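You operate a simulated robot arm through the tools that you are given. There is no shell and no other tool. Be economical: measure what you need, move in short steps, check, and stop when the job is done.

The job below is to be done with a simulated robot arm. You get a single attempt, and the scene is never put back.

TASK
Take the yellow squeegee on the middle island bench top and put it away on the drain board. Then take the orange tub and put it on the top of the steel wall shelf. Then put the short steel tube on the middle island bench top away on the fitting bench top. Then put the beige board on the shelf of the two-tier table. Then fetch the purple pad and set it on top of the black wheel. Then take the green pad and leave it on the top of the right motor box. Then open the wash tank heater door. Do these in the order given. Set down upright: orange tub.

Only the result counts: the job must be done as asked and must still hold three seconds after the hand-in. Knocking over, shifting, dropping, spilling or breaking anything else fails it.

THE ROBOT
A 7-joint arm with a fingered hand on a trunk, on a base that drives. Base frame: it is fixed to the floor where the robot stands at the start and does not move with it; the origin is under the middle of the robot, x ahead of it, y to its left, z up. Lengths are in mm, angles in rad, forces in N, time in s.
With the tool pointing down near the work surface it reaches from about 160 to 780 mm from the robot's upright axis, wherever it stands. Its first joint turns from -1.204 to 3.002 rad. Places, roughly: beige board (17x20x10 cm) [800, 300, 800]; black wheel (8x8x4 cm) [700, 800, 800]; drain board [2500, 9400, 800]; fitting bench top [700, -3200, 800]; green pad (8x6x5 cm) [900, 700, 800]; orange tub (12x10x15 cm) [600, -100, 900]; purple pad (6x5x5 cm) [700, 500, 800]; shelf of the two-tier table [1400, 3200, 300]; short steel tube (5x5x4 cm) [900, 200, 800]; top of the right motor box (17x34 cm) [5540, -840, 480]; top of the steel wall shelf (24x116 cm) [2760, -3520, 1280]; wash tank heater door [7500, 3900, 800]; yellow squeegee (15x4x8 cm) [500, 100, 800]. Payload 3.4 kg.
The tool frame sits at the grasp point between the pads (the TCP): z along the fingers, y along the line on which they close. The tips reach 39 mm beyond it. The gripper opens to 180 mm. The gripper's body begins 111 mm behind the TCP. The gripper is a hand of 3 fingers: y runs from the thumb to the fingers, the wrist lies at [0, 0, -262] in the tool frame, and closing takes about 1.5 s.
Orientation is that of the tool frame in the base frame, as a unit quaternion [x, y, z, w]. With the fingers straight down and closing along the base's y, the tool's x points along the base's -x, its y along +y and its z along -z.

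THE INTERFACE
- The arm moves only by the tool send_rows. Its argument "increments" is text: rows parted by semicolons, each of 6 numbers parted by spaces: the shift along the base's x, y, z in cm, then the turn, a rotation vector about the base's x, y, z in rad. In form: dx dy dz rx ry rz; .... A call has 1 to 8 rows; each row is the pose to reach, as a shift and turn from the pose commanded when the call began. "fingers" is the finger opening in cm, from 0 to 18, set as the call begins (left out, the last holds). Rows are played at 5 a second. More than 50 mm and 0.15 rad between two rows, or a gripper value outside its range, and nothing of the call is played. A pose out of reach is approached as far as the arm can. The call stops where the force on the tool passes 40 N (or 10 N more than at its start, if that is more) or the arm is blocked; 0.2 s more then pass. The fingers move at their own pace (about 72 mm/s each) and stop on an object; they squeeze with about 22 N. The grip force told is the motor's: it shows also when the fingers shut on nothing. Time passes only in rows, and 0.2 s behind the last, so rows that repeat a pose let the fingers close. It gives the time, the measured TCP pose, the force on the tool (base axes), the opening and the grip force at its end, in the units of the frame above (readings bear some noise), with the torque about the TCP (base axes, N m) and any sound that the robot's microphone picked up, and new pictures: "views" is both (left out), scene, wrist or none.
- Cameras (640 x 400 px; columns grow to the right, rows downward): "scene" is now at [137.6, 40.4, 1761.2]; the picture's right is [0.60, -0.80, -0.00], its down [-0.70, -0.52, -0.48] and it looks along [0.39, 0.29, -0.88] (base axes); focal length 256 px, centre (320, 200). "wrist" rides on the gripper at [63, -36, -128] in the tool frame; the picture's right is [0.50, 0.87, 0.00], its down [-0.75, 0.43, -0.49] and it looks along [-0.43, 0.25, 0.87] (tool axes); focal length 226 px, centre (320, 200). There is no depth. A picture from a camera that has moved, and an enlarged one, comes with that camera's place and axes in the base frame and with its lens.
- slide_trunk(by): slides the trunk up (or, below 0, down) by that many mm; the arm and the scene camera ride with it, the base frame stays. It gives what a move gives, with no picture.
- base_move(legs): drives the robot by 1 to 6 legs, each [ahead, left, turn to the left] in mm, mm and rad, along the robot's own axes; the way and the turn of a leg run together, so that a leg with both is an arc; at most 1500 mm and 3.142 rad a leg. The arm and the cameras ride along, it lands a little off, and it stops where it bumps. It gives what a move gives, and a new picture of the scene camera.
- finger_targets(finger1, finger2, thumb_bend): sets how far each is bent, from 0 (flat) to 1 (curled in); at 0.3 the hand is open as for a grip, at 0.7 the pads meet at the TCP. One left out holds its place. A second passes; each finger stops where it meets its share of the squeeze, and holds until it gets a number again. A gripper value or a shape takes the hand back. It gives what a move gives, with no picture; readings hold the bend of each and the force on the fingers (four entries, about 0 where the hand has none), thumb and palm.
- grasp_type(shape): the hand has 3 fingers and takes this shape, open, in about a second: jaw (thumb against the fingers, like two jaws); tri (thumb and two fingers); tip (a fingertip pinch); poke (one finger out to press); point (the index stretched); flat (the hand flat); cup (the hand cupped); fist (a fist). The gripper value then closes the fingers along that shape, each until it touches; the sizes above hold for jaw. It gives what a move gives, with no picture.
- aim_head(pan, tilt): turns the head with the scene camera to pan (to the left, within 2.496 rad either way) and tilt (down, from -0.506 to 1.204), counted from straight ahead of the robot. It gives what a move gives, and a new picture of the scene camera.
- enlarge(camera, box): a new picture of the part [left, top, right, bottom] of that camera's present view, enlarged. It takes no simulated time.
- finish_job(): hands the job in; it is judged then, once.

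Work in short steps. Places have to be worked out from the pictures, the camera data and where the tool is seen: move nearer, look again, correct. Check each grasp and each placing, and mend what went wrong. You have 196 turns and 260 pictures in all, those below and enlarged ones among them. Open the gripper and draw the arm clear of the work before you hand the job in, unless the task says otherwise.

The tools are called after ">>>" as name(argument=value, ...) on one line, values as JSON. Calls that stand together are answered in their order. send_rows: Moves the arm, as the interface text tells. Its arguments: {"type":"object","properties":{"increments":{"type":"string"},"fingers":{"type":"number"},"views":{"type":"string","enum":["both","scene","wrist","none"]}},"required":["increments"]} The other tools are called the same way: slide_trunk (by) slides the trunk up or down; grasp_type (shape) gives the hand a shape; finger_targets (finger1, finger2, thumb_bend) moves the fingers one by one; base_move (legs) drives the base; aim_head (pan, tilt) turns the head that bears the scene camera; enlarge (camera, box) takes an enlarged picture of a part of a camera's view; finish_job () hands the job in.

At the start:

```text
t: 0.0
tcp_pos: [236.0, 275.7, 1072.3]
orientation: [-0.001, 1.0, 0.0, 0.0]
wrist_force: [0.3, 0.7, 0.1]
torque: [-0.02, 0.02, 0.01]
width: 179.8
grip_force: 0.1
shape: jaw
bend: [0.3, 0.3, 0.3]
finger forces: [0.0, 0.0, 0.0, 0.1, 0.0, 0.0]
trunk travel left (down, up): [-250.0, 292.0]
robot x, y, heading: [-2.3, -2.0, -0.0]
head pan, tilt: [0.642, 1.063]
```

scene: 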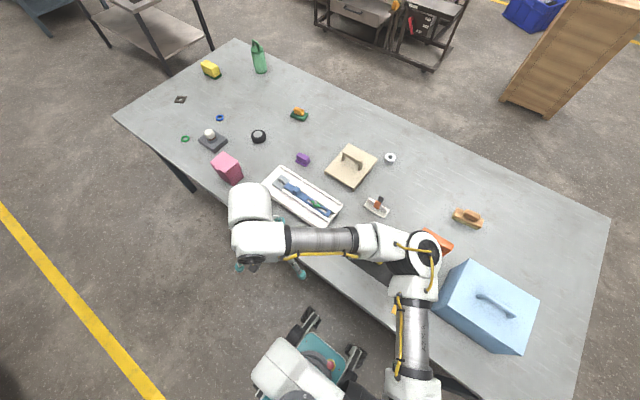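
wrist: 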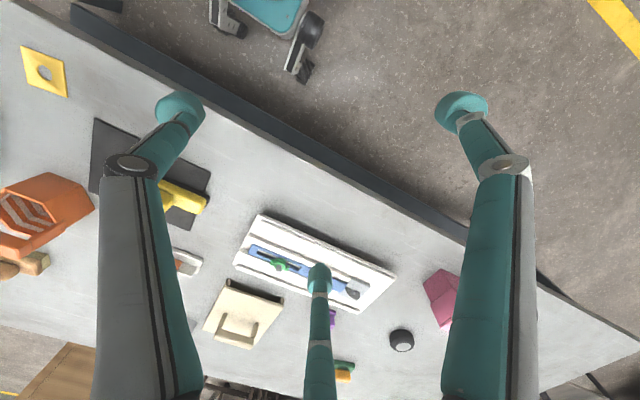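

I'll look closer at the squeegee area from the wrist camera, where a yellow handle seems to lie on a dark piece near [480,120].

>>> enlarge(camera="wrist", box=[0, 80, 320, 320])

>>> enlarge(camera="scene", box=[320, 120, 560, 360])

```text
1.67 times, centred on (160, 200) of wrist
camera zoom: at [172.8, 239.4, 1201.2], right [-0.5, 0.87, 0.0], down [0.75, 0.44, 0.49], along [0.43, 0.25, -0.87], focal length 377 px, centre (587, 200)
```

zoom: 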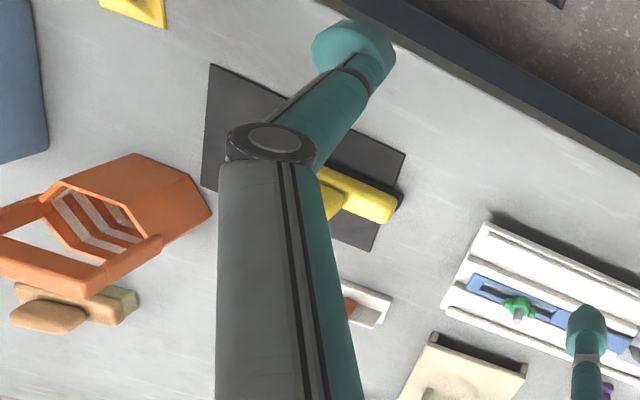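

```text
1.67 times, centred on (440, 240) of scene
camera zoom: at [137.6, 40.4, 1761.2], right [0.6, -0.8, 0.0], down [-0.7, -0.52, -0.48], along [0.39, 0.29, -0.88], focal length 428 px, centre (120, 133)
```

zoom: 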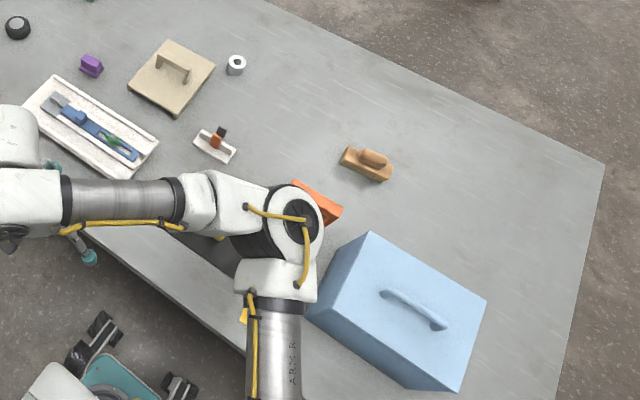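

I'll carry the hand at the same height towards the squeegee to see it between the fingers.

>>> send_rows(increments="3 -3 0 0 0 0; 6 -6 0 0 0 0; 9 -9 0 0 0 0; 12 -12 0 0 0 0; 15 -14.5 0 0 0 0; 18 -16 0 0 0 0", views="both")

```text
t: 1.4
tcp_pos: [411.2, 114.3, 1071.1]
orientation: [-0.001, 1.0, 0.001, 0.0]
wrist_force: [-0.3, 0.4, 0.9]
torque: [0.02, -0.02, 0.0]
width: 180.1
grip_force: 0.0
shape: jaw
bend: [0.3, 0.3, 0.3]
finger forces: [0.0, 0.0, 0.0, 0.0, 0.1, 0.1]
trunk travel left (down, up): [-250.0, 292.0]
robot x, y, heading: [4.5, -1.7, -0.004]
head pan, tilt: [0.642, 1.063]
camera scene: at [139.8, 36.2, 1761.1], right [0.6, -0.8, 0.0], down [-0.7, -0.52, -0.48], along [0.39, 0.29, -0.87], focal length 256 px, centre (320, 200)
camera wrist: at [348.9, 78.5, 1200.7], right [-0.5, 0.87, 0.0], down [0.75, 0.44, 0.49], along [0.43, 0.25, -0.87], focal length 226 px, centre (320, 200)
```

scene: 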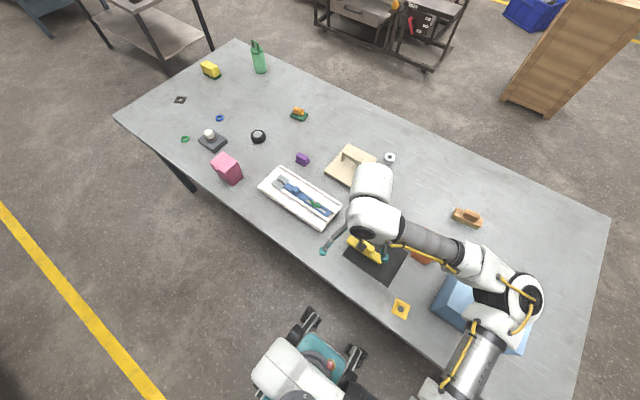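
wrist: 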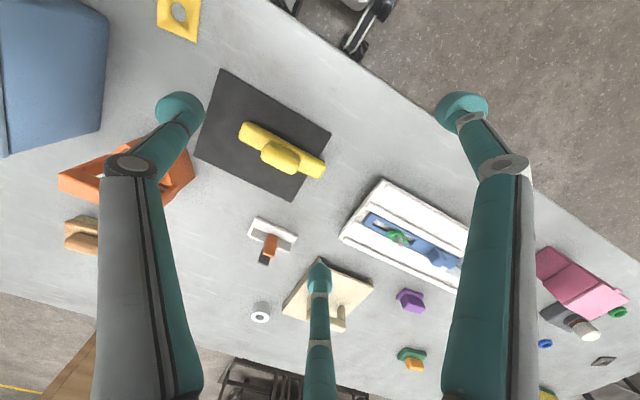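

Enlarging the squeegee in the wrist view for its shape.

>>> enlarge(camera="wrist", box=[180, 60, 340, 220])

>>> enlarge(camera="scene", box=[320, 200, 440, 300])

```text
2.50 times, centred on (260, 140) of wrist
camera zoom: at [348.9, 78.5, 1200.7], right [-0.5, 0.87, 0.0], down [0.75, 0.44, 0.49], along [0.43, 0.25, -0.87], focal length 565 px, centre (470, 350)
```

zoom: 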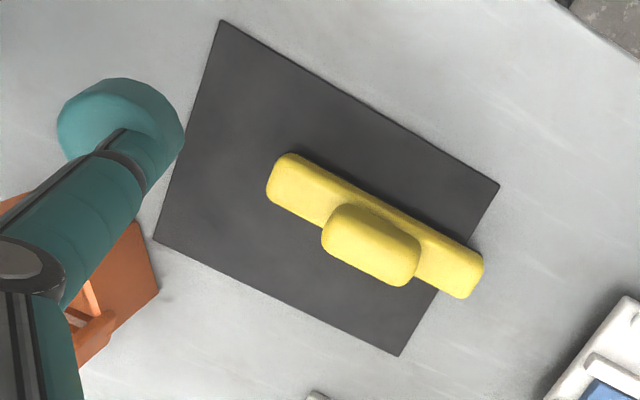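

```text
4.00 times, centred on (380, 250) of scene
camera zoom: at [139.8, 36.2, 1761.1], right [0.6, -0.8, 0.0], down [-0.7, -0.52, -0.48], along [0.39, 0.29, -0.87], focal length 1026 px, centre (80, 0)
```

zoom: 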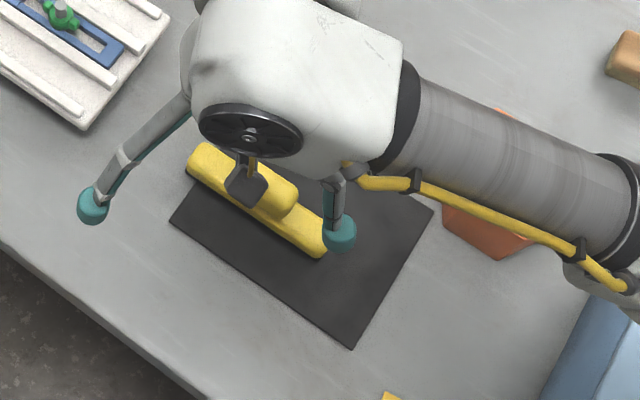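

Squeegee: centre about (487,84), long along y, raised grip in the middle. I'll close the hand in the air to learn how the fingers converge.

>>> send_rows(increments="0 0 0 0 0 0; 0 0 0 0 0 0; 0 0 0 0 0 0; 0 0 0 0 0 0; 0 0 0 0 0 0;0 0 0 0 0 0; 0 0 0 0 0 0", fingers=4, views="wrist")

```text
t: 3.0
tcp_pos: [410.2, 115.1, 1073.0]
orientation: [0.0, 1.0, 0.001, 0.001]
wrist_force: [0.9, 0.0, 0.4]
torque: [-0.01, 0.0, 0.0]
width: 40.3
grip_force: 0.1
shape: jaw
bend: [0.72, 0.72, 0.74]
finger forces: [0.0, 0.0, 0.1, 0.0, 0.1, 0.0]
trunk travel left (down, up): [-250.0, 292.0]
robot x, y, heading: [-1.0, 2.0, 0.002]
head pan, tilt: [0.642, 1.063]
camera wrist: at [348.0, 79.4, 1200.9], right [-0.5, 0.87, 0.0], down [0.75, 0.44, 0.49], along [0.43, 0.25, -0.87], focal length 226 px, centre (320, 200)
```

wrist: 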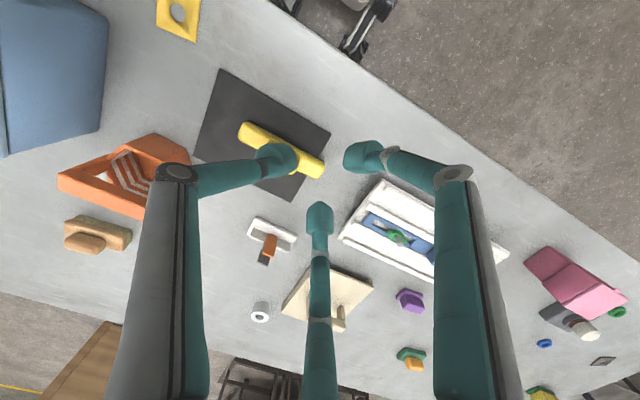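

Fingers converge radially from three sides. I'll look at the "tip" shape closed to compare for narrow objects.

>>> grasp_type(shape="tip")

>>> send_rows(increments="0 0 0 0 0 0; 0 0 0 0 0 0; 0 0 0 0 0 0; 0 0 0 0 0 0; 0 0 0 0 0 0;0 0 0 0 0 0; 0 0 0 0 0 0", fingers=4, views="wrist")

>>> grasp_type(shape="tri")

>>> send_rows(increments="0 0 0 0 0 0; 0 0 0 0 0 0; 0 0 0 0 0 0; 0 0 0 0 0 0; 0 0 0 0 0 0;0 0 0 0 0 0; 0 0 0 0 0 0", fingers=4, views="wrist")

```text
t: 3.9
tcp_pos: [410.0, 115.9, 1073.0]
orientation: [0.0, 1.0, 0.001, 0.0]
wrist_force: [0.1, 0.5, 0.0]
torque: [0.0, 0.01, 0.01]
width: 179.8
grip_force: 0.0
shape: tip
bend: [0.3, 0.3, 0.3]
finger forces: [0.0, 0.0, 0.0, 0.1, 0.1, 0.0]
trunk travel left (down, up): [-250.0, 292.0]
robot x, y, heading: [0.4, -1.1, 0.003]
head pan, tilt: [0.642, 1.063]
```

```text
t: 5.5
tcp_pos: [410.4, 115.3, 1071.5]
orientation: [0.0, 1.0, 0.001, 0.001]
wrist_force: [0.1, 0.5, 0.2]
torque: [-0.05, -0.03, 0.01]
width: 40.2
grip_force: 0.0
shape: tip
bend: [0.72, 0.72, 0.74]
finger forces: [0.0, 0.1, 0.1, 0.0, 0.1, 0.0]
trunk travel left (down, up): [-250.0, 292.0]
robot x, y, heading: [1.7, -0.5, -0.006]
head pan, tilt: [0.642, 1.063]
camera wrist: at [348.0, 79.5, 1200.9], right [-0.5, 0.87, 0.0], down [0.75, 0.44, 0.49], along [0.43, 0.25, -0.87], focal length 226 px, centre (320, 200)
```

wrist: 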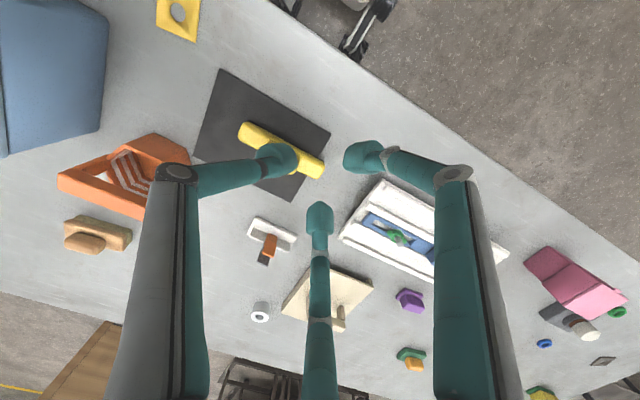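

```text
t: 6.4
tcp_pos: [410.5, 116.1, 1072.0]
orientation: [0.0, 1.0, 0.0, 0.0]
wrist_force: [0.1, 0.1, 0.1]
torque: [0.02, 0.0, -0.02]
width: 180.2
grip_force: 0.0
shape: tri
bend: [0.3, 0.3, 0.3]
finger forces: [0.0, 0.1, 0.1, 0.0, 0.1, 0.0]
trunk travel left (down, up): [-250.0, 292.0]
robot x, y, heading: [0.7, 2.4, 0.0]
head pan, tilt: [0.642, 1.063]
```

```text
t: 8.0
tcp_pos: [409.6, 115.9, 1072.6]
orientation: [-0.002, 1.0, 0.001, 0.001]
wrist_force: [0.3, 0.3, 0.1]
torque: [0.01, -0.01, -0.03]
width: 40.3
grip_force: 0.0
shape: tri
bend: [0.72, 0.72, 0.74]
finger forces: [0.0, 0.1, 0.0, 0.1, 0.0, 0.0]
trunk travel left (down, up): [-250.0, 292.0]
robot x, y, heading: [1.6, 0.7, 0.004]
head pan, tilt: [0.642, 1.063]
camera wrist: at [348.0, 79.5, 1200.9], right [-0.5, 0.87, 0.0], down [0.75, 0.44, 0.49], along [0.43, 0.25, -0.87], focal length 226 px, centre (320, 200)
```

wrist: 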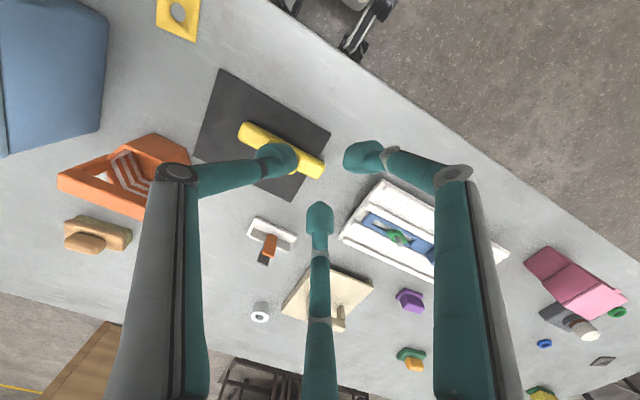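

All shapes look alike, so I keep jaw. The bar lies along y, so I turn the hand a quarter about the vertical (thumb toward the robot) while moving over the squeegee.

>>> send_rows(increments="1 0 0 0 0 -0.14; 2 0 0 0 0 -0.28; 3 -0.5 0 0 0 -0.42; 4 -1 0 0 0 -0.56; 5 -1.5 0 0 0 -0.7; 6 -2 0 0 0 -0.84; 7 -2.5 0 0 0 -0.98; 7.3 -3 0 0 0 -1.12", fingers=11, views="none")

>>> send_rows(increments="0 0 -2 0 0 -0.14; 0 0 -4 0 0 -0.28; 0 0 -6 0 0 -0.42; 0 0 -8 0 0 -0.45; 0 0 -10 0 0 -0.45", views="both")

```text
t: 9.8
tcp_pos: [486.8, 83.5, 1073.6]
orientation: [0.533, 0.846, 0.0, 0.0]
wrist_force: [0.5, 0.1, 0.5]
torque: [-0.04, -0.01, 0.01]
width: 109.4
grip_force: 0.0
shape: tri
bend: [0.68, 0.68, 0.68]
finger forces: [0.0, 0.0, 0.1, 0.0, 0.0, 0.0]
trunk travel left (down, up): [-250.0, 292.0]
robot x, y, heading: [1.2, 2.9, 0.005]
head pan, tilt: [0.642, 1.063]
```

```text
t: 11.0
tcp_pos: [485.2, 83.9, 972.1]
orientation: [0.707, 0.707, -0.001, 0.0]
wrist_force: [0.1, -0.9, -0.7]
torque: [-0.01, -0.01, -0.02]
width: 109.5
grip_force: 0.2
shape: tri
bend: [0.68, 0.68, 0.68]
finger forces: [0.1, 0.0, 0.0, 0.1, 0.0, 0.0]
trunk travel left (down, up): [-250.0, 292.0]
robot x, y, heading: [0.5, -0.4, -0.008]
head pan, tilt: [0.642, 1.063]
camera scene: at [139.6, 36.7, 1761.1], right [0.6, -0.8, 0.0], down [-0.7, -0.52, -0.48], along [0.39, 0.29, -0.87], focal length 256 px, centre (320, 200)
camera wrist: at [449.7, 146.6, 1100.9], right [0.87, 0.5, 0.0], down [0.44, -0.75, 0.49], along [0.24, -0.43, -0.87], focal length 226 px, centre (320, 200)
```

scene: 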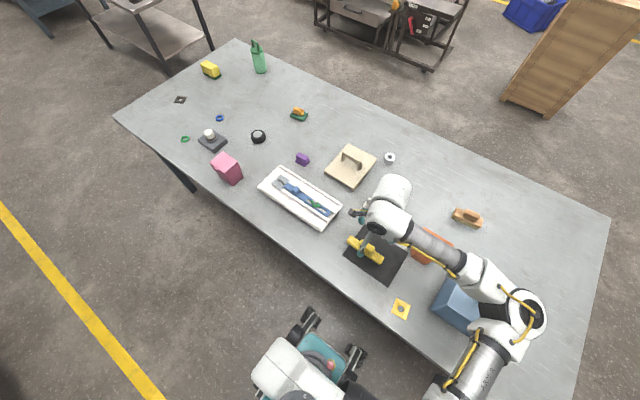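
wrist: 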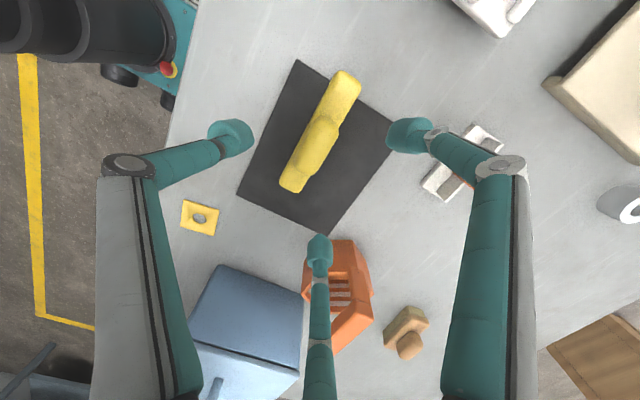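

Squeegee centre measured at about (480,86). I descend with the fingers straddling it to TCP z≈850.

>>> send_rows(increments="-0.5 0.2 -3 0 0 0.03; -0.5 0.2 -6 0 0 0.04; -0.5 0.2 -9 0 0 0.04; -0.5 0.2 -11 0 0 0.04; -0.5 0.2 -12.2 0 0 0.04", views="both")

```text
t: 12.2
tcp_pos: [479.8, 85.5, 849.7]
orientation: [0.692, 0.721, -0.001, 0.0]
wrist_force: [-0.2, -0.8, 0.0]
torque: [0.0, 0.01, 0.0]
width: 109.6
grip_force: 0.0
shape: tri
bend: [0.68, 0.68, 0.68]
finger forces: [0.1, 0.0, 0.1, 0.0, 0.0, 0.0]
trunk travel left (down, up): [-250.0, 292.0]
robot x, y, heading: [-2.5, 2.2, -0.006]
head pan, tilt: [0.642, 1.063]
camera scene: at [139.2, 36.7, 1761.2], right [0.6, -0.8, 0.0], down [-0.7, -0.52, -0.48], along [0.39, 0.29, -0.87], focal length 256 px, centre (320, 200)
camera wrist: at [441.4, 147.4, 978.5], right [0.84, 0.54, 0.0], down [0.47, -0.73, 0.49], along [0.26, -0.42, -0.87], focal length 226 px, centre (320, 200)
```

scene: 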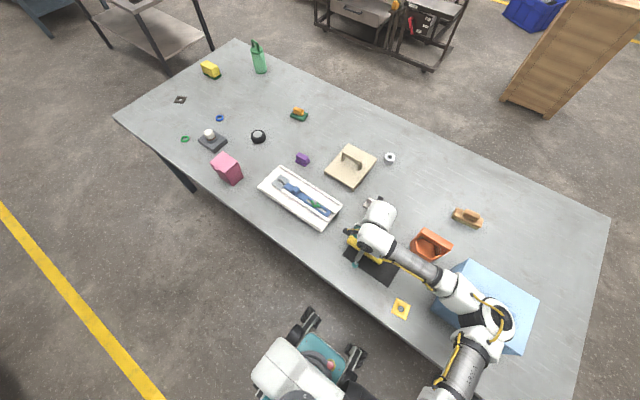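
wrist: 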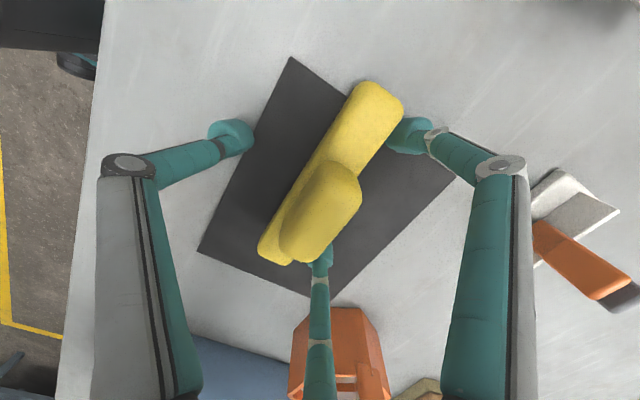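

The bar is centred between the fingers; I lower slightly and close.

>>> send_rows(increments="0 0 -0.6 0 0 0; 0 0 -0.6 0 0 0; 0 0 -0.6 0 0 0; 0 0 -0.6 0 0 0; 0 0 -0.6 0 0 0; 0 0 -0.6 0 0 0; 0 0 -0.6 0 0 0; 0 0 -0.6 0 0 0", fingers=0, views="wrist")

```text
t: 14.0
tcp_pos: [480.8, 86.1, 844.6]
orientation: [0.692, 0.722, -0.002, 0.0]
wrist_force: [0.1, -0.1, -2.1]
torque: [-0.01, 0.01, 0.0]
width: 23.2
grip_force: 22.0
shape: tri
bend: [0.73, 0.73, 0.73]
finger forces: [16.1, 16.0, 0.0, 0.1, 22.1, 0.0]
trunk travel left (down, up): [-250.0, 292.0]
robot x, y, heading: [1.8, -4.1, -0.0]
head pan, tilt: [0.642, 1.063]
camera wrist: at [441.7, 147.7, 973.2], right [0.84, 0.54, 0.0], down [0.47, -0.73, 0.49], along [0.26, -0.42, -0.87], focal length 226 px, centre (320, 200)
```

wrist: 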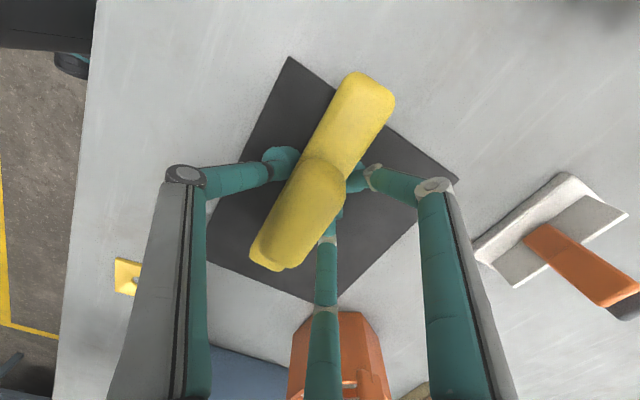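

Gripped firmly (22 N). I lift straight up and check.

>>> send_rows(increments="0 0 3 0 0 0; 0 0 7 0 0 0; 0 0 12 0 0 0; 0 0 17 0 0 0; 0 0 20 0 0 0", views="both")

```text
t: 15.2
tcp_pos: [481.4, 86.1, 1047.3]
orientation: [0.692, 0.722, -0.001, 0.0]
wrist_force: [0.5, -0.5, -1.5]
torque: [-0.01, 0.0, -0.01]
width: 23.0
grip_force: 22.0
shape: tri
bend: [0.73, 0.73, 0.73]
finger forces: [16.8, 16.8, 0.0, 0.0, 22.1, 0.0]
trunk travel left (down, up): [-250.0, 292.0]
robot x, y, heading: [-0.5, 0.0, -0.002]
head pan, tilt: [0.642, 1.063]
camera scene: at [138.6, 37.2, 1761.2], right [0.6, -0.8, 0.0], down [-0.7, -0.52, -0.48], along [0.39, 0.29, -0.87], focal length 256 px, centre (320, 200)
camera wrist: at [442.3, 147.3, 1175.1], right [0.84, 0.54, 0.0], down [0.47, -0.73, 0.49], along [0.26, -0.42, -0.87], focal length 226 px, centre (320, 200)
```

scene: 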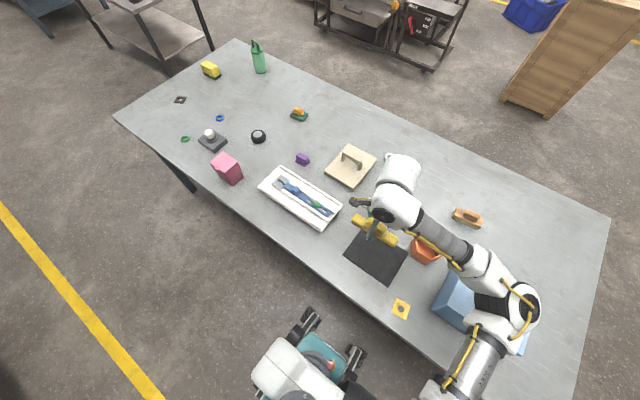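
wrist: 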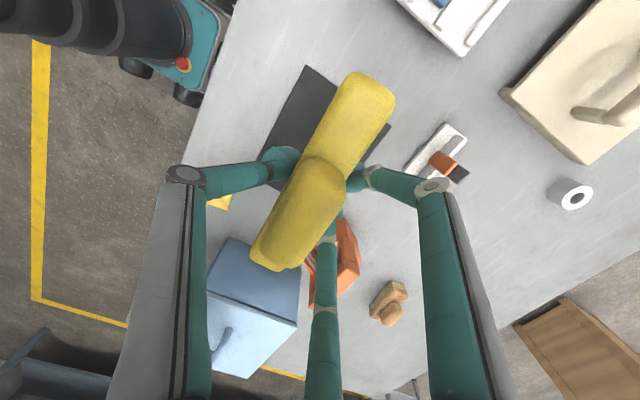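

Squeegee held. Now I survey the surroundings to plan the drive.

>>> aim_head(pan=1.4, tilt=0.35)

>>> aim_head(pan=2.49, tilt=0.4)

>>> aim_head(pan=-1.4, tilt=0.4)

>>> aim_head(pan=0.0, tilt=0.35)

```text
t: 16.3
tcp_pos: [481.7, 85.7, 1045.5]
orientation: [0.692, 0.722, -0.001, 0.001]
wrist_force: [-0.2, 0.5, -0.7]
torque: [-0.01, -0.01, 0.0]
width: 23.1
grip_force: 22.1
shape: tri
bend: [0.73, 0.73, 0.73]
finger forces: [16.8, 16.8, 0.1, 0.1, 22.0, 0.0]
trunk travel left (down, up): [-250.0, 292.0]
robot x, y, heading: [1.0, -0.1, -0.002]
head pan, tilt: [1.4, 0.351]
camera scene: at [102.9, 89.3, 1820.3], right [0.99, -0.17, 0.0], down [-0.06, -0.34, -0.94], along [0.16, 0.93, -0.34], focal length 256 px, centre (320, 200)
```

scene: 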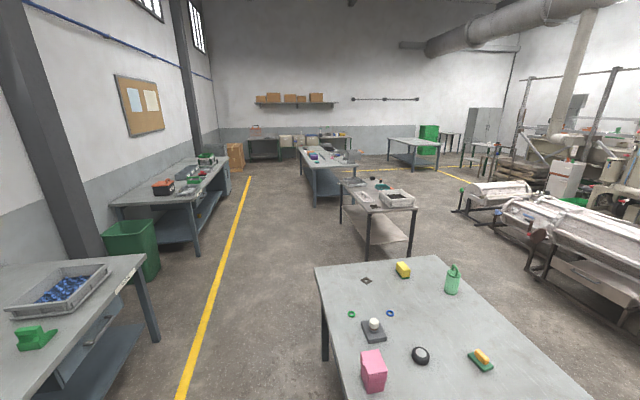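

```text
t: 17.6
tcp_pos: [482.7, 86.6, 1046.0]
orientation: [0.692, 0.722, -0.001, 0.0]
wrist_force: [-0.5, 0.5, -1.9]
torque: [-0.02, 0.02, -0.03]
width: 23.1
grip_force: 22.3
shape: tri
bend: [0.73, 0.73, 0.73]
finger forces: [16.8, 16.7, 0.1, 0.1, 22.0, 0.0]
trunk travel left (down, up): [-250.0, 292.0]
robot x, y, heading: [-0.3, -2.0, -0.002]
head pan, tilt: [2.491, 0.4]
camera scene: at [13.4, 53.7, 1816.2], right [0.61, 0.8, 0.0], down [0.31, -0.23, -0.92], along [-0.73, 0.56, -0.39], focal length 256 px, centre (320, 200)
```

scene: 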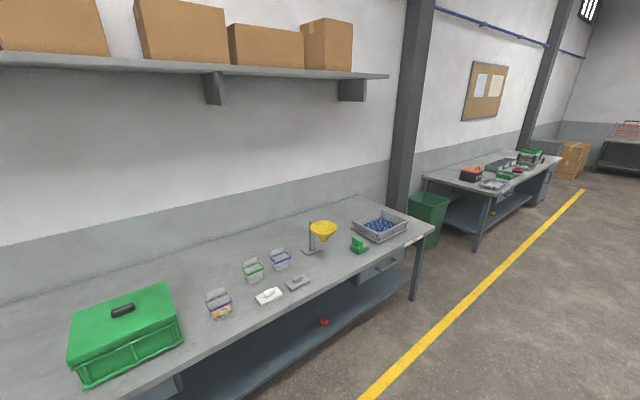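

```text
t: 20.8
tcp_pos: [481.9, 87.2, 1046.6]
orientation: [0.692, 0.722, -0.001, 0.0]
wrist_force: [-0.4, 0.1, -1.1]
torque: [0.0, -0.02, 0.0]
width: 23.0
grip_force: 22.1
shape: tri
bend: [0.73, 0.73, 0.73]
finger forces: [16.9, 16.8, 0.0, 0.1, 21.9, 0.0]
trunk travel left (down, up): [-250.0, 292.0]
robot x, y, heading: [-5.0, -0.4, 0.001]
head pan, tilt: [-1.4, 0.4]
camera scene: at [102.8, -93.6, 1815.5], right [-0.99, -0.17, 0.0], down [-0.07, 0.39, -0.92], along [0.16, -0.91, -0.39], focal length 256 px, centre (320, 200)
```

scene: 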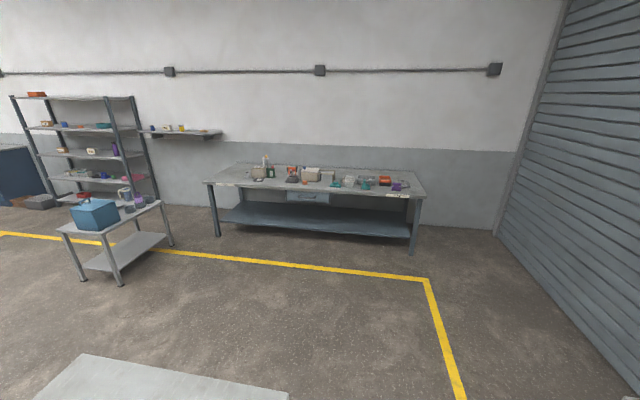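

```text
t: 22.4
tcp_pos: [481.5, 85.4, 1045.6]
orientation: [0.693, 0.721, -0.001, 0.0]
wrist_force: [0.4, 0.8, -2.3]
torque: [-0.03, -0.02, -0.02]
width: 23.4
grip_force: 21.9
shape: tri
bend: [0.73, 0.73, 0.73]
finger forces: [16.7, 16.8, 0.1, 0.0, 22.0, 0.0]
trunk travel left (down, up): [-250.0, 292.0]
robot x, y, heading: [0.5, -1.2, 0.004]
head pan, tilt: [0.0, 0.351]
camera scene: at [180.1, -2.5, 1819.9], right [0.0, -1.0, 0.0], down [-0.35, 0.0, -0.94], along [0.94, 0.0, -0.35], focal length 256 px, centre (320, 200)
```

scene: 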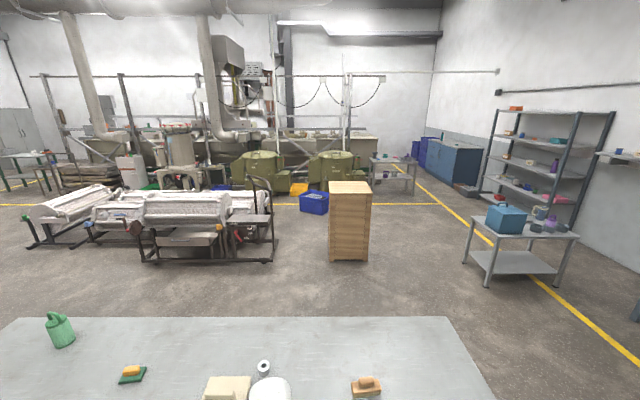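

The aisle between x≈-690 and x≈330 runs clear toward +y. I lift the load a little, back off, turn left and drive along the aisle.

>>> send_rows(increments="-2 0 3 0 0 0; -4 0 5 0 0 0; -6 0 5 0 0 0; -8 0 5 0 0 0", views="none")

>>> base_move(legs=[[-170, 0, 0], [0, 0, 1.571], [1500, 0, 0], [1500, 0, 0]])

```text
t: 23.4
tcp_pos: [400.8, 86.4, 1094.5]
orientation: [0.692, 0.722, -0.001, 0.001]
wrist_force: [-0.5, 0.1, -1.1]
torque: [-0.02, -0.05, 0.0]
width: 23.0
grip_force: 22.0
shape: tri
bend: [0.73, 0.73, 0.73]
finger forces: [17.2, 17.2, 0.0, 0.1, 22.1, 0.1]
trunk travel left (down, up): [-250.0, 292.0]
robot x, y, heading: [-1.6, -0.3, -0.0]
head pan, tilt: [0.0, 0.351]
```

```text
t: 42.4
tcp_pos: [-214.9, 3336.6, 1093.8]
orientation: [-0.026, 1.0, -0.001, 0.001]
wrist_force: [-0.1, -1.6, -1.4]
torque: [0.01, -0.03, -0.04]
width: 22.9
grip_force: 21.9
shape: tri
bend: [0.73, 0.73, 0.73]
finger forces: [17.6, 17.6, 0.0, 0.0, 21.9, 0.0]
trunk travel left (down, up): [-250.0, 292.0]
robot x, y, heading: [-122.9, 2938.8, 1.583]
head pan, tilt: [0.0, 0.351]
camera scene: at [-123.0, 3117.6, 1819.9], right [1.0, 0.01, 0.0], down [0.0, -0.35, -0.94], along [-0.01, 0.94, -0.35], focal length 256 px, centre (320, 200)
```

scene: 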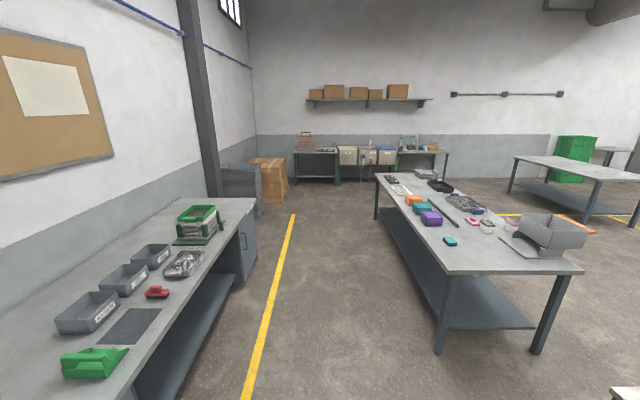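

Aisle ahead is clear, the drain board sits right of the sinks near the far wall. I drive on to y≈8050 then strafe right.

>>> base_move(legs=[[0, 0, -0.012], [1500, 0, 0], [1500, 0, 0], [1500, 0, 0], [500, 0, 0]])

```text
t: 67.0
tcp_pos: [-162.3, 8405.9, 1095.7]
orientation: [-0.007, 1.0, 0.001, 0.001]
wrist_force: [-0.6, 0.4, -1.1]
torque: [0.0, 0.02, 0.01]
width: 22.5
grip_force: 21.7
shape: tri
bend: [0.73, 0.73, 0.73]
finger forces: [18.0, 18.0, 0.0, 0.0, 21.9, 0.0]
trunk travel left (down, up): [-250.0, 292.0]
robot x, y, heading: [-85.4, 8004.3, 1.545]
head pan, tilt: [0.0, 0.351]
camera scene: at [-77.1, 8186.4, 1819.9], right [1.0, -0.03, 0.0], down [-0.01, -0.35, -0.94], along [0.02, 0.94, -0.35], focal length 256 px, centre (320, 200)
```

scene: 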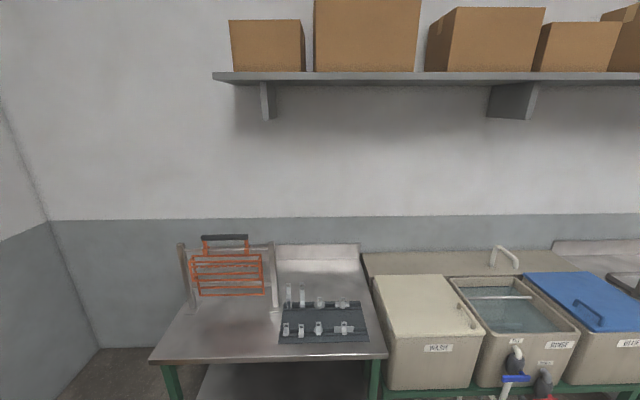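

Strafing right toward the drain board.

>>> base_move(legs=[[0, 0, 0.026], [0, -1300, 0], [0, -1250, 0]])

>>> aim_head(pan=0.0, tilt=0.6)

```text
t: 79.9
tcp_pos: [2375.4, 8402.9, 1096.5]
orientation: [-0.03, 1.0, 0.002, 0.003]
wrist_force: [0.4, 0.2, -2.4]
torque: [0.02, 0.01, 0.03]
width: 22.6
grip_force: 22.0
shape: tri
bend: [0.73, 0.73, 0.73]
finger forces: [18.5, 18.4, 0.0, 0.0, 22.1, 0.0]
trunk travel left (down, up): [-250.0, 292.0]
robot x, y, heading: [2469.7, 8012.2, 1.587]
head pan, tilt: [0.0, 0.351]
camera scene: at [2466.6, 8190.6, 1820.0], right [1.0, 0.02, 0.0], down [0.01, -0.35, -0.94], along [-0.02, 0.94, -0.35], focal length 256 px, centre (320, 200)
```

scene: 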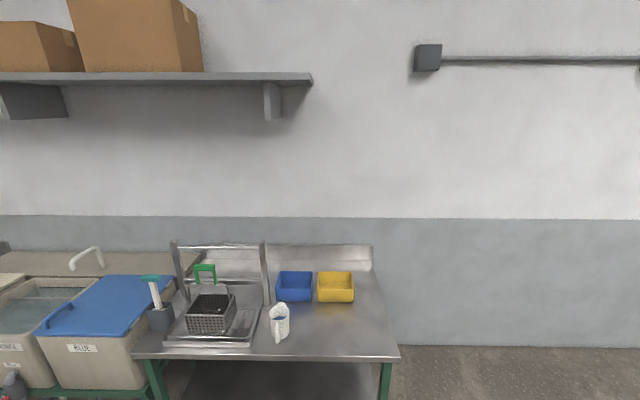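

```text
t: 80.6
tcp_pos: [2374.5, 8401.4, 1097.3]
orientation: [-0.03, 1.0, 0.004, 0.003]
wrist_force: [-0.1, -0.3, -1.7]
torque: [0.0, -0.01, 0.02]
width: 22.4
grip_force: 22.1
shape: tri
bend: [0.73, 0.73, 0.73]
finger forces: [18.6, 18.5, 0.0, 0.0, 22.4, 0.0]
trunk travel left (down, up): [-250.0, 292.0]
robot x, y, heading: [2466.8, 8014.1, 1.587]
head pan, tilt: [0.0, 0.6]
camera scene: at [2468.1, 8185.7, 1797.3], right [1.0, 0.02, 0.0], down [0.01, -0.57, -0.82], along [-0.01, 0.82, -0.57], focal length 256 px, centre (320, 200)
```

scene: 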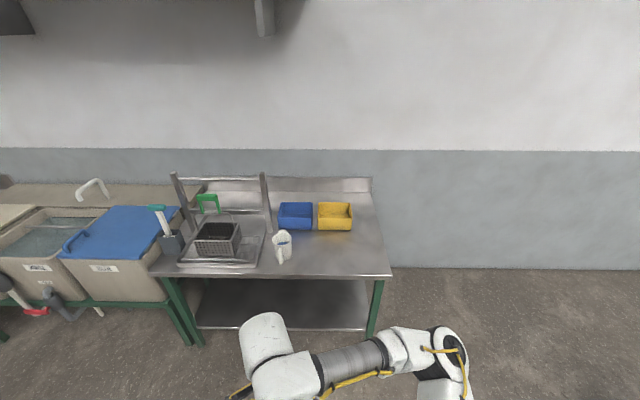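

The clear right part of the drain board is around (2590,9170). I drive closer.

>>> base_move(legs=[[400, -215, -0.016], [210, 0, 0]])

>>> aim_head(pan=0.0, tilt=1.0)

```text
t: 84.6
tcp_pos: [2600.2, 9015.2, 1096.2]
orientation: [-0.018, 1.0, 0.003, 0.0]
wrist_force: [0.0, 0.2, -1.1]
torque: [-0.02, 0.04, 0.01]
width: 22.5
grip_force: 21.8
shape: tri
bend: [0.73, 0.73, 0.73]
finger forces: [18.7, 18.7, 0.0, 0.1, 22.3, 0.0]
trunk travel left (down, up): [-250.0, 292.0]
robot x, y, heading: [2686.1, 8618.1, 1.567]
head pan, tilt: [0.0, 0.6]
camera scene: at [2691.5, 8797.6, 1797.1], right [1.0, 0.0, 0.0], down [-0.01, -0.57, -0.82], along [0.0, 0.82, -0.57], focal length 256 px, centre (320, 200)
```

scene: 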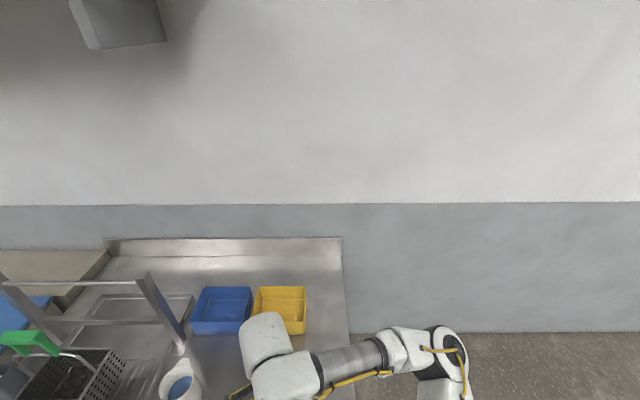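

```text
t: 85.5
tcp_pos: [2597.7, 9010.7, 1098.0]
orientation: [-0.019, 1.0, 0.005, 0.001]
wrist_force: [0.6, 0.0, -1.6]
torque: [0.01, -0.01, 0.0]
width: 22.4
grip_force: 22.3
shape: tri
bend: [0.73, 0.73, 0.73]
finger forces: [18.8, 18.7, 0.0, 0.0, 22.4, 0.1]
trunk travel left (down, up): [-250.0, 292.0]
robot x, y, heading: [2682.6, 8621.2, 1.569]
head pan, tilt: [0.0, 1.0]
camera scene: at [2688.3, 8777.8, 1765.3], right [1.0, 0.0, 0.0], down [-0.01, -0.84, -0.54], along [0.0, 0.54, -0.84], focal length 256 px, centre (320, 200)
```

scene: 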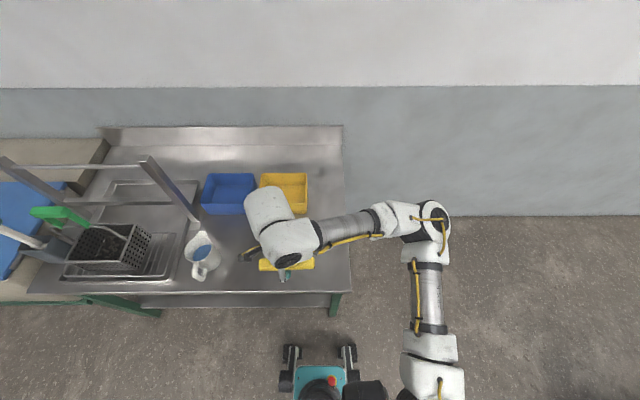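

I advance the hand over the clear spot (2600,9150) and look with the wrist camera.

>>> send_rows(increments="0 4 -2 0 0 0; 0 8 -4 0 0 0; 0 12 -6 0 0 0; 0 14 -9 0 0 0; 0 14 -12 0 0 0", views="both")

```text
t: 86.7
tcp_pos: [2596.0, 9152.1, 976.1]
orientation: [-0.018, 1.0, 0.005, 0.002]
wrist_force: [0.6, 0.8, -1.0]
torque: [0.02, 0.02, 0.03]
width: 22.4
grip_force: 22.1
shape: tri
bend: [0.73, 0.73, 0.73]
finger forces: [19.3, 19.1, 0.0, 0.0, 22.5, 0.1]
trunk travel left (down, up): [-250.0, 292.0]
robot x, y, heading: [2681.5, 8622.1, 1.568]
head pan, tilt: [0.0, 1.0]
camera scene: at [2687.0, 8779.5, 1765.1], right [1.0, 0.0, 0.0], down [0.0, -0.84, -0.54], along [0.0, 0.54, -0.84], focal length 256 px, centre (320, 200)
camera wrist: at [2534.4, 9112.8, 1104.5], right [-0.53, 0.85, 0.01], down [0.73, 0.46, 0.5], along [0.42, 0.27, -0.87], focal length 226 px, centre (320, 200)
```

scene: 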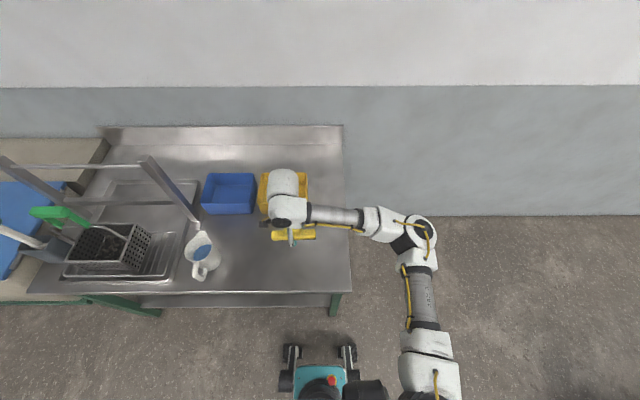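
wrist: 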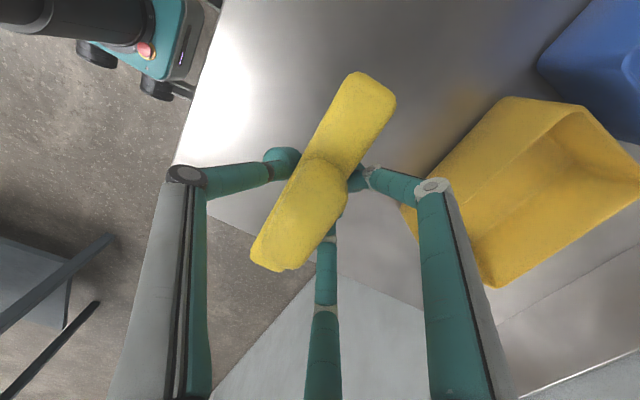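

Clear below. I shift slightly left/back and descend to just above the board, then feel for contact.

>>> send_rows(increments="-2 -1.5 -3 0 0 0; -3 -2 -6 0 0 0; -3 -2 -9 0 0 0; -3 -2 -10 0 0 0", views="wrist")

>>> send_rows(increments="0 0 -0.4 0 0 0; 0 0 -0.8 0 0 0; 0 0 -1.2 0 0 0; 0 0 -1.6 0 0 0; 0 0 -2.0 0 0 0; 0 0 -2.4 0 0 0; 0 0 -2.8 0 0 0", views="none")

```text
t: 87.7
tcp_pos: [2565.7, 9131.8, 877.7]
orientation: [-0.019, 1.0, 0.006, 0.003]
wrist_force: [-0.1, 0.0, -1.8]
torque: [0.05, 0.03, 0.01]
width: 22.4
grip_force: 22.3
shape: tri
bend: [0.73, 0.73, 0.73]
finger forces: [19.4, 19.4, 0.0, 0.1, 22.4, 0.1]
trunk travel left (down, up): [-250.0, 292.0]
robot x, y, heading: [2683.0, 8621.2, 1.57]
head pan, tilt: [0.0, 1.0]
camera wrist: at [2504.5, 9091.7, 1005.6], right [-0.53, 0.85, 0.01], down [0.74, 0.46, 0.5], along [0.42, 0.27, -0.87], focal length 226 px, centre (320, 200)
```

wrist: 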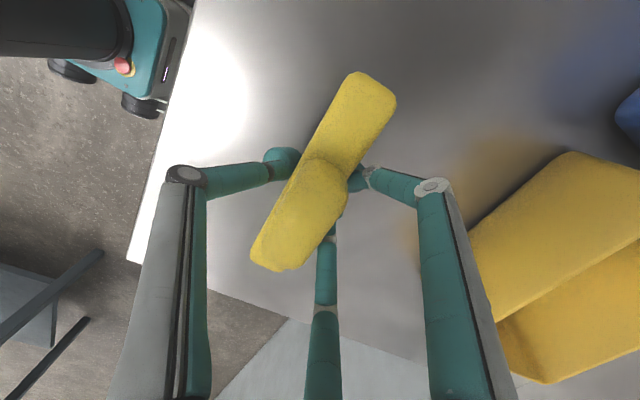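

```text
t: 89.3
tcp_pos: [2566.0, 9131.1, 850.1]
orientation: [-0.019, 1.0, 0.005, 0.003]
wrist_force: [-0.6, -0.2, -1.0]
torque: [0.03, 0.0, 0.0]
width: 22.4
grip_force: 22.4
shape: tri
bend: [0.73, 0.73, 0.73]
finger forces: [19.5, 19.5, 0.0, 0.0, 22.4, 0.0]
trunk travel left (down, up): [-250.0, 292.0]
robot x, y, heading: [2685.6, 8622.5, 1.562]
head pan, tilt: [0.0, 1.0]
```

No contact yet at 850; continuing down in small steps.

>>> send_rows(increments="0 0 -0.3 0 0 0; 0 0 -0.6 0 0 0; 0 0 -0.8 0 0 0; 0 0 -1.0 0 0 0; 0 0 -1.2 0 0 0; 0 0 -1.4 0 0 0; 0 0 -1.6 0 0 0", views="none")

```text
t: 90.9
tcp_pos: [2564.9, 9130.2, 838.0]
orientation: [-0.019, 1.0, 0.008, 0.0]
wrist_force: [5.2, -5.9, 39.6]
torque: [-1.07, -0.23, 0.13]
width: 25.5
grip_force: 21.4
shape: tri
bend: [0.73, 0.73, 0.77]
finger forces: [22.4, 22.4, 0.0, 0.0, 68.0, 0.1]
trunk travel left (down, up): [-250.0, 292.0]
robot x, y, heading: [2682.2, 8618.5, 1.568]
head pan, tilt: [0.0, 1.0]
```

Contact made near 840. I ease up 4 mm and open the fingers.

>>> send_rows(increments="0 0 0.4 0 0 0; 0 0 0.4 0 0 0", views="none")

>>> send_rows(increments="0 0 0 0 0 0; 0 0 0 0 0 0; 0 0 0 0 0 0; 0 0 0 0 0 0; 0 0 0 0 0 0", fingers=11, views="wrist")

```text
t: 91.5
tcp_pos: [2565.3, 9130.2, 838.8]
orientation: [-0.018, 1.0, 0.005, 0.001]
wrist_force: [4.6, -4.9, 26.1]
torque: [-0.77, -0.16, 0.1]
width: 25.0
grip_force: 22.5
shape: tri
bend: [0.73, 0.73, 0.76]
finger forces: [21.6, 0.1, 0.0, 0.0, 53.4, 0.0]
trunk travel left (down, up): [-250.0, 292.0]
robot x, y, heading: [2684.8, 8623.4, 1.564]
head pan, tilt: [0.0, 1.0]
```

```text
t: 92.7
tcp_pos: [2565.4, 9129.8, 839.0]
orientation: [-0.019, 1.0, 0.005, 0.002]
wrist_force: [-2.8, 5.7, 26.5]
torque: [-0.52, 0.2, -0.23]
width: 97.3
grip_force: 0.0
shape: tri
bend: [0.7, 0.69, 0.73]
finger forces: [6.0, 3.8, 0.1, 0.0, 17.0, 0.0]
trunk travel left (down, up): [-250.0, 292.0]
robot x, y, heading: [2680.5, 8619.7, 1.572]
head pan, tilt: [0.0, 1.0]
camera wrist: at [2503.3, 9090.6, 966.6], right [-0.53, 0.85, 0.01], down [0.74, 0.46, 0.5], along [0.42, 0.27, -0.87], focal length 226 px, centre (320, 200)
```

wrist: 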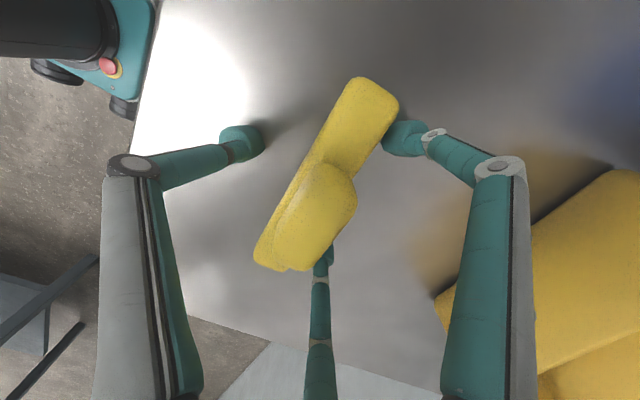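

Released; squeegee rests on the board. I rise straight up and check.

>>> send_rows(increments="0 0 1 0 0 0; 0 0 3 0 0 0; 0 0 7 0 0 0; 0 0 12 0 0 0; 0 0 17 0 0 0; 0 0 22 0 0 0; 0 0 26 0 0 0", views="both")

```text
t: 94.3
tcp_pos: [2566.0, 9129.8, 1099.4]
orientation: [-0.019, 1.0, 0.006, 0.002]
wrist_force: [-0.9, 0.0, 0.2]
torque: [0.0, -0.01, 0.01]
width: 109.6
grip_force: 0.1
shape: tri
bend: [0.68, 0.68, 0.68]
finger forces: [0.0, 0.1, 0.0, 0.0, 0.0, 0.1]
trunk travel left (down, up): [-250.0, 292.0]
robot x, y, heading: [2681.7, 8620.2, 1.568]
head pan, tilt: [0.0, 1.0]
camera scene: at [2685.9, 8776.6, 1765.5], right [1.0, 0.0, 0.0], down [0.0, -0.84, -0.54], along [0.0, 0.54, -0.84], focal length 256 px, centre (320, 200)
camera wrist: at [2503.8, 9089.0, 1227.7], right [-0.53, 0.85, 0.01], down [0.73, 0.46, 0.5], along [0.42, 0.27, -0.87], focal length 226 px, centre (320, 200)
```

scene: 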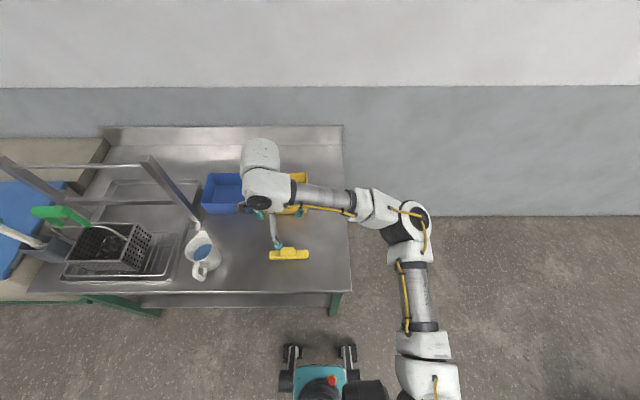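
wrist: 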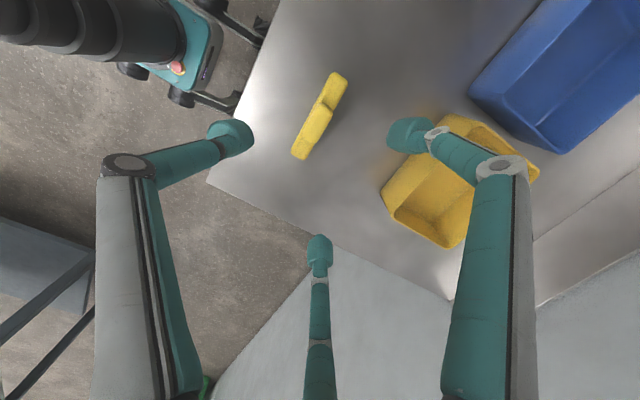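

Squeegee placed. Now I retract the arm and retrace: back up, strafe left to the aisle.

>>> send_rows(increments="1 -4 0 0 0 0; 2 -8 0 0 0 0; 3 -11 0 0 0 0", fingers=18, views="none")

>>> base_move(legs=[[-600, 0, 0], [0, 1400, 0], [0, 1380, 0]])

```text
t: 95.1
tcp_pos: [2596.8, 9018.1, 1099.0]
orientation: [-0.018, 1.0, 0.006, 0.002]
wrist_force: [-0.5, 0.0, -1.1]
torque: [0.02, -0.01, -0.02]
width: 180.1
grip_force: 0.0
shape: tri
bend: [0.3, 0.3, 0.3]
finger forces: [0.0, 0.0, 0.0, 0.0, 0.0, 0.1]
trunk travel left (down, up): [-250.0, 292.0]
robot x, y, heading: [2683.3, 8623.6, 1.567]
head pan, tilt: [0.0, 1.0]
```

```text
t: 111.5
tcp_pos: [-175.3, 8450.1, 1098.2]
orientation: [-0.016, 1.0, 0.005, 0.001]
wrist_force: [-0.5, 0.2, 0.2]
torque: [-0.04, 0.01, 0.03]
width: 179.9
grip_force: 0.1
shape: tri
bend: [0.3, 0.3, 0.3]
finger forces: [0.0, 0.0, 0.0, 0.0, 0.0, 0.1]
trunk travel left (down, up): [-250.0, 292.0]
robot x, y, heading: [-93.7, 8049.4, 1.563]
head pan, tilt: [0.0, 1.0]
camera scene: at [-80.1, 8206.1, 1765.2], right [1.0, -0.01, -0.01], down [-0.01, -0.84, -0.54], along [0.0, 0.54, -0.84], focal length 256 px, centre (320, 200)
```

scene: 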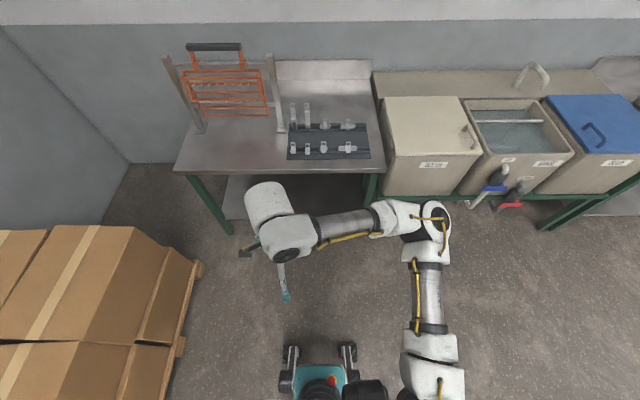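

Reversing down the aisle.

>>> base_move(legs=[[0, 0, 0.008], [-1500, 0, 0], [-1500, 0, 0], [-1500, 0, 0]])

```text
t: 133.5
tcp_pos: [-149.9, 3881.8, 1099.3]
orientation: [-0.045, 0.999, 0.007, 0.002]
wrist_force: [0.8, 0.5, 0.0]
torque: [-0.01, -0.04, -0.01]
width: 179.9
grip_force: 0.0
shape: tri
bend: [0.3, 0.3, 0.3]
finger forces: [0.0, 0.1, 0.0, 0.0, 0.0, 0.0]
trunk travel left (down, up): [-250.0, 292.0]
robot x, y, heading: [-40.3, 3490.1, 1.623]
head pan, tilt: [0.0, 1.0]
camera scene: at [-47.0, 3646.2, 1765.3], right [1.0, 0.05, 0.0], down [0.04, -0.84, -0.54], along [-0.03, 0.54, -0.84], focal length 256 px, centre (320, 200)
```

scene: 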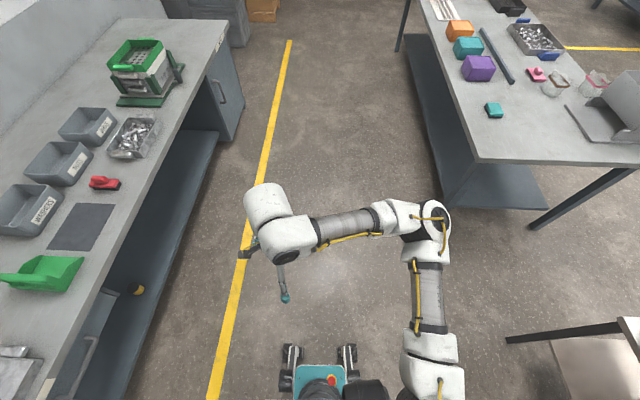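

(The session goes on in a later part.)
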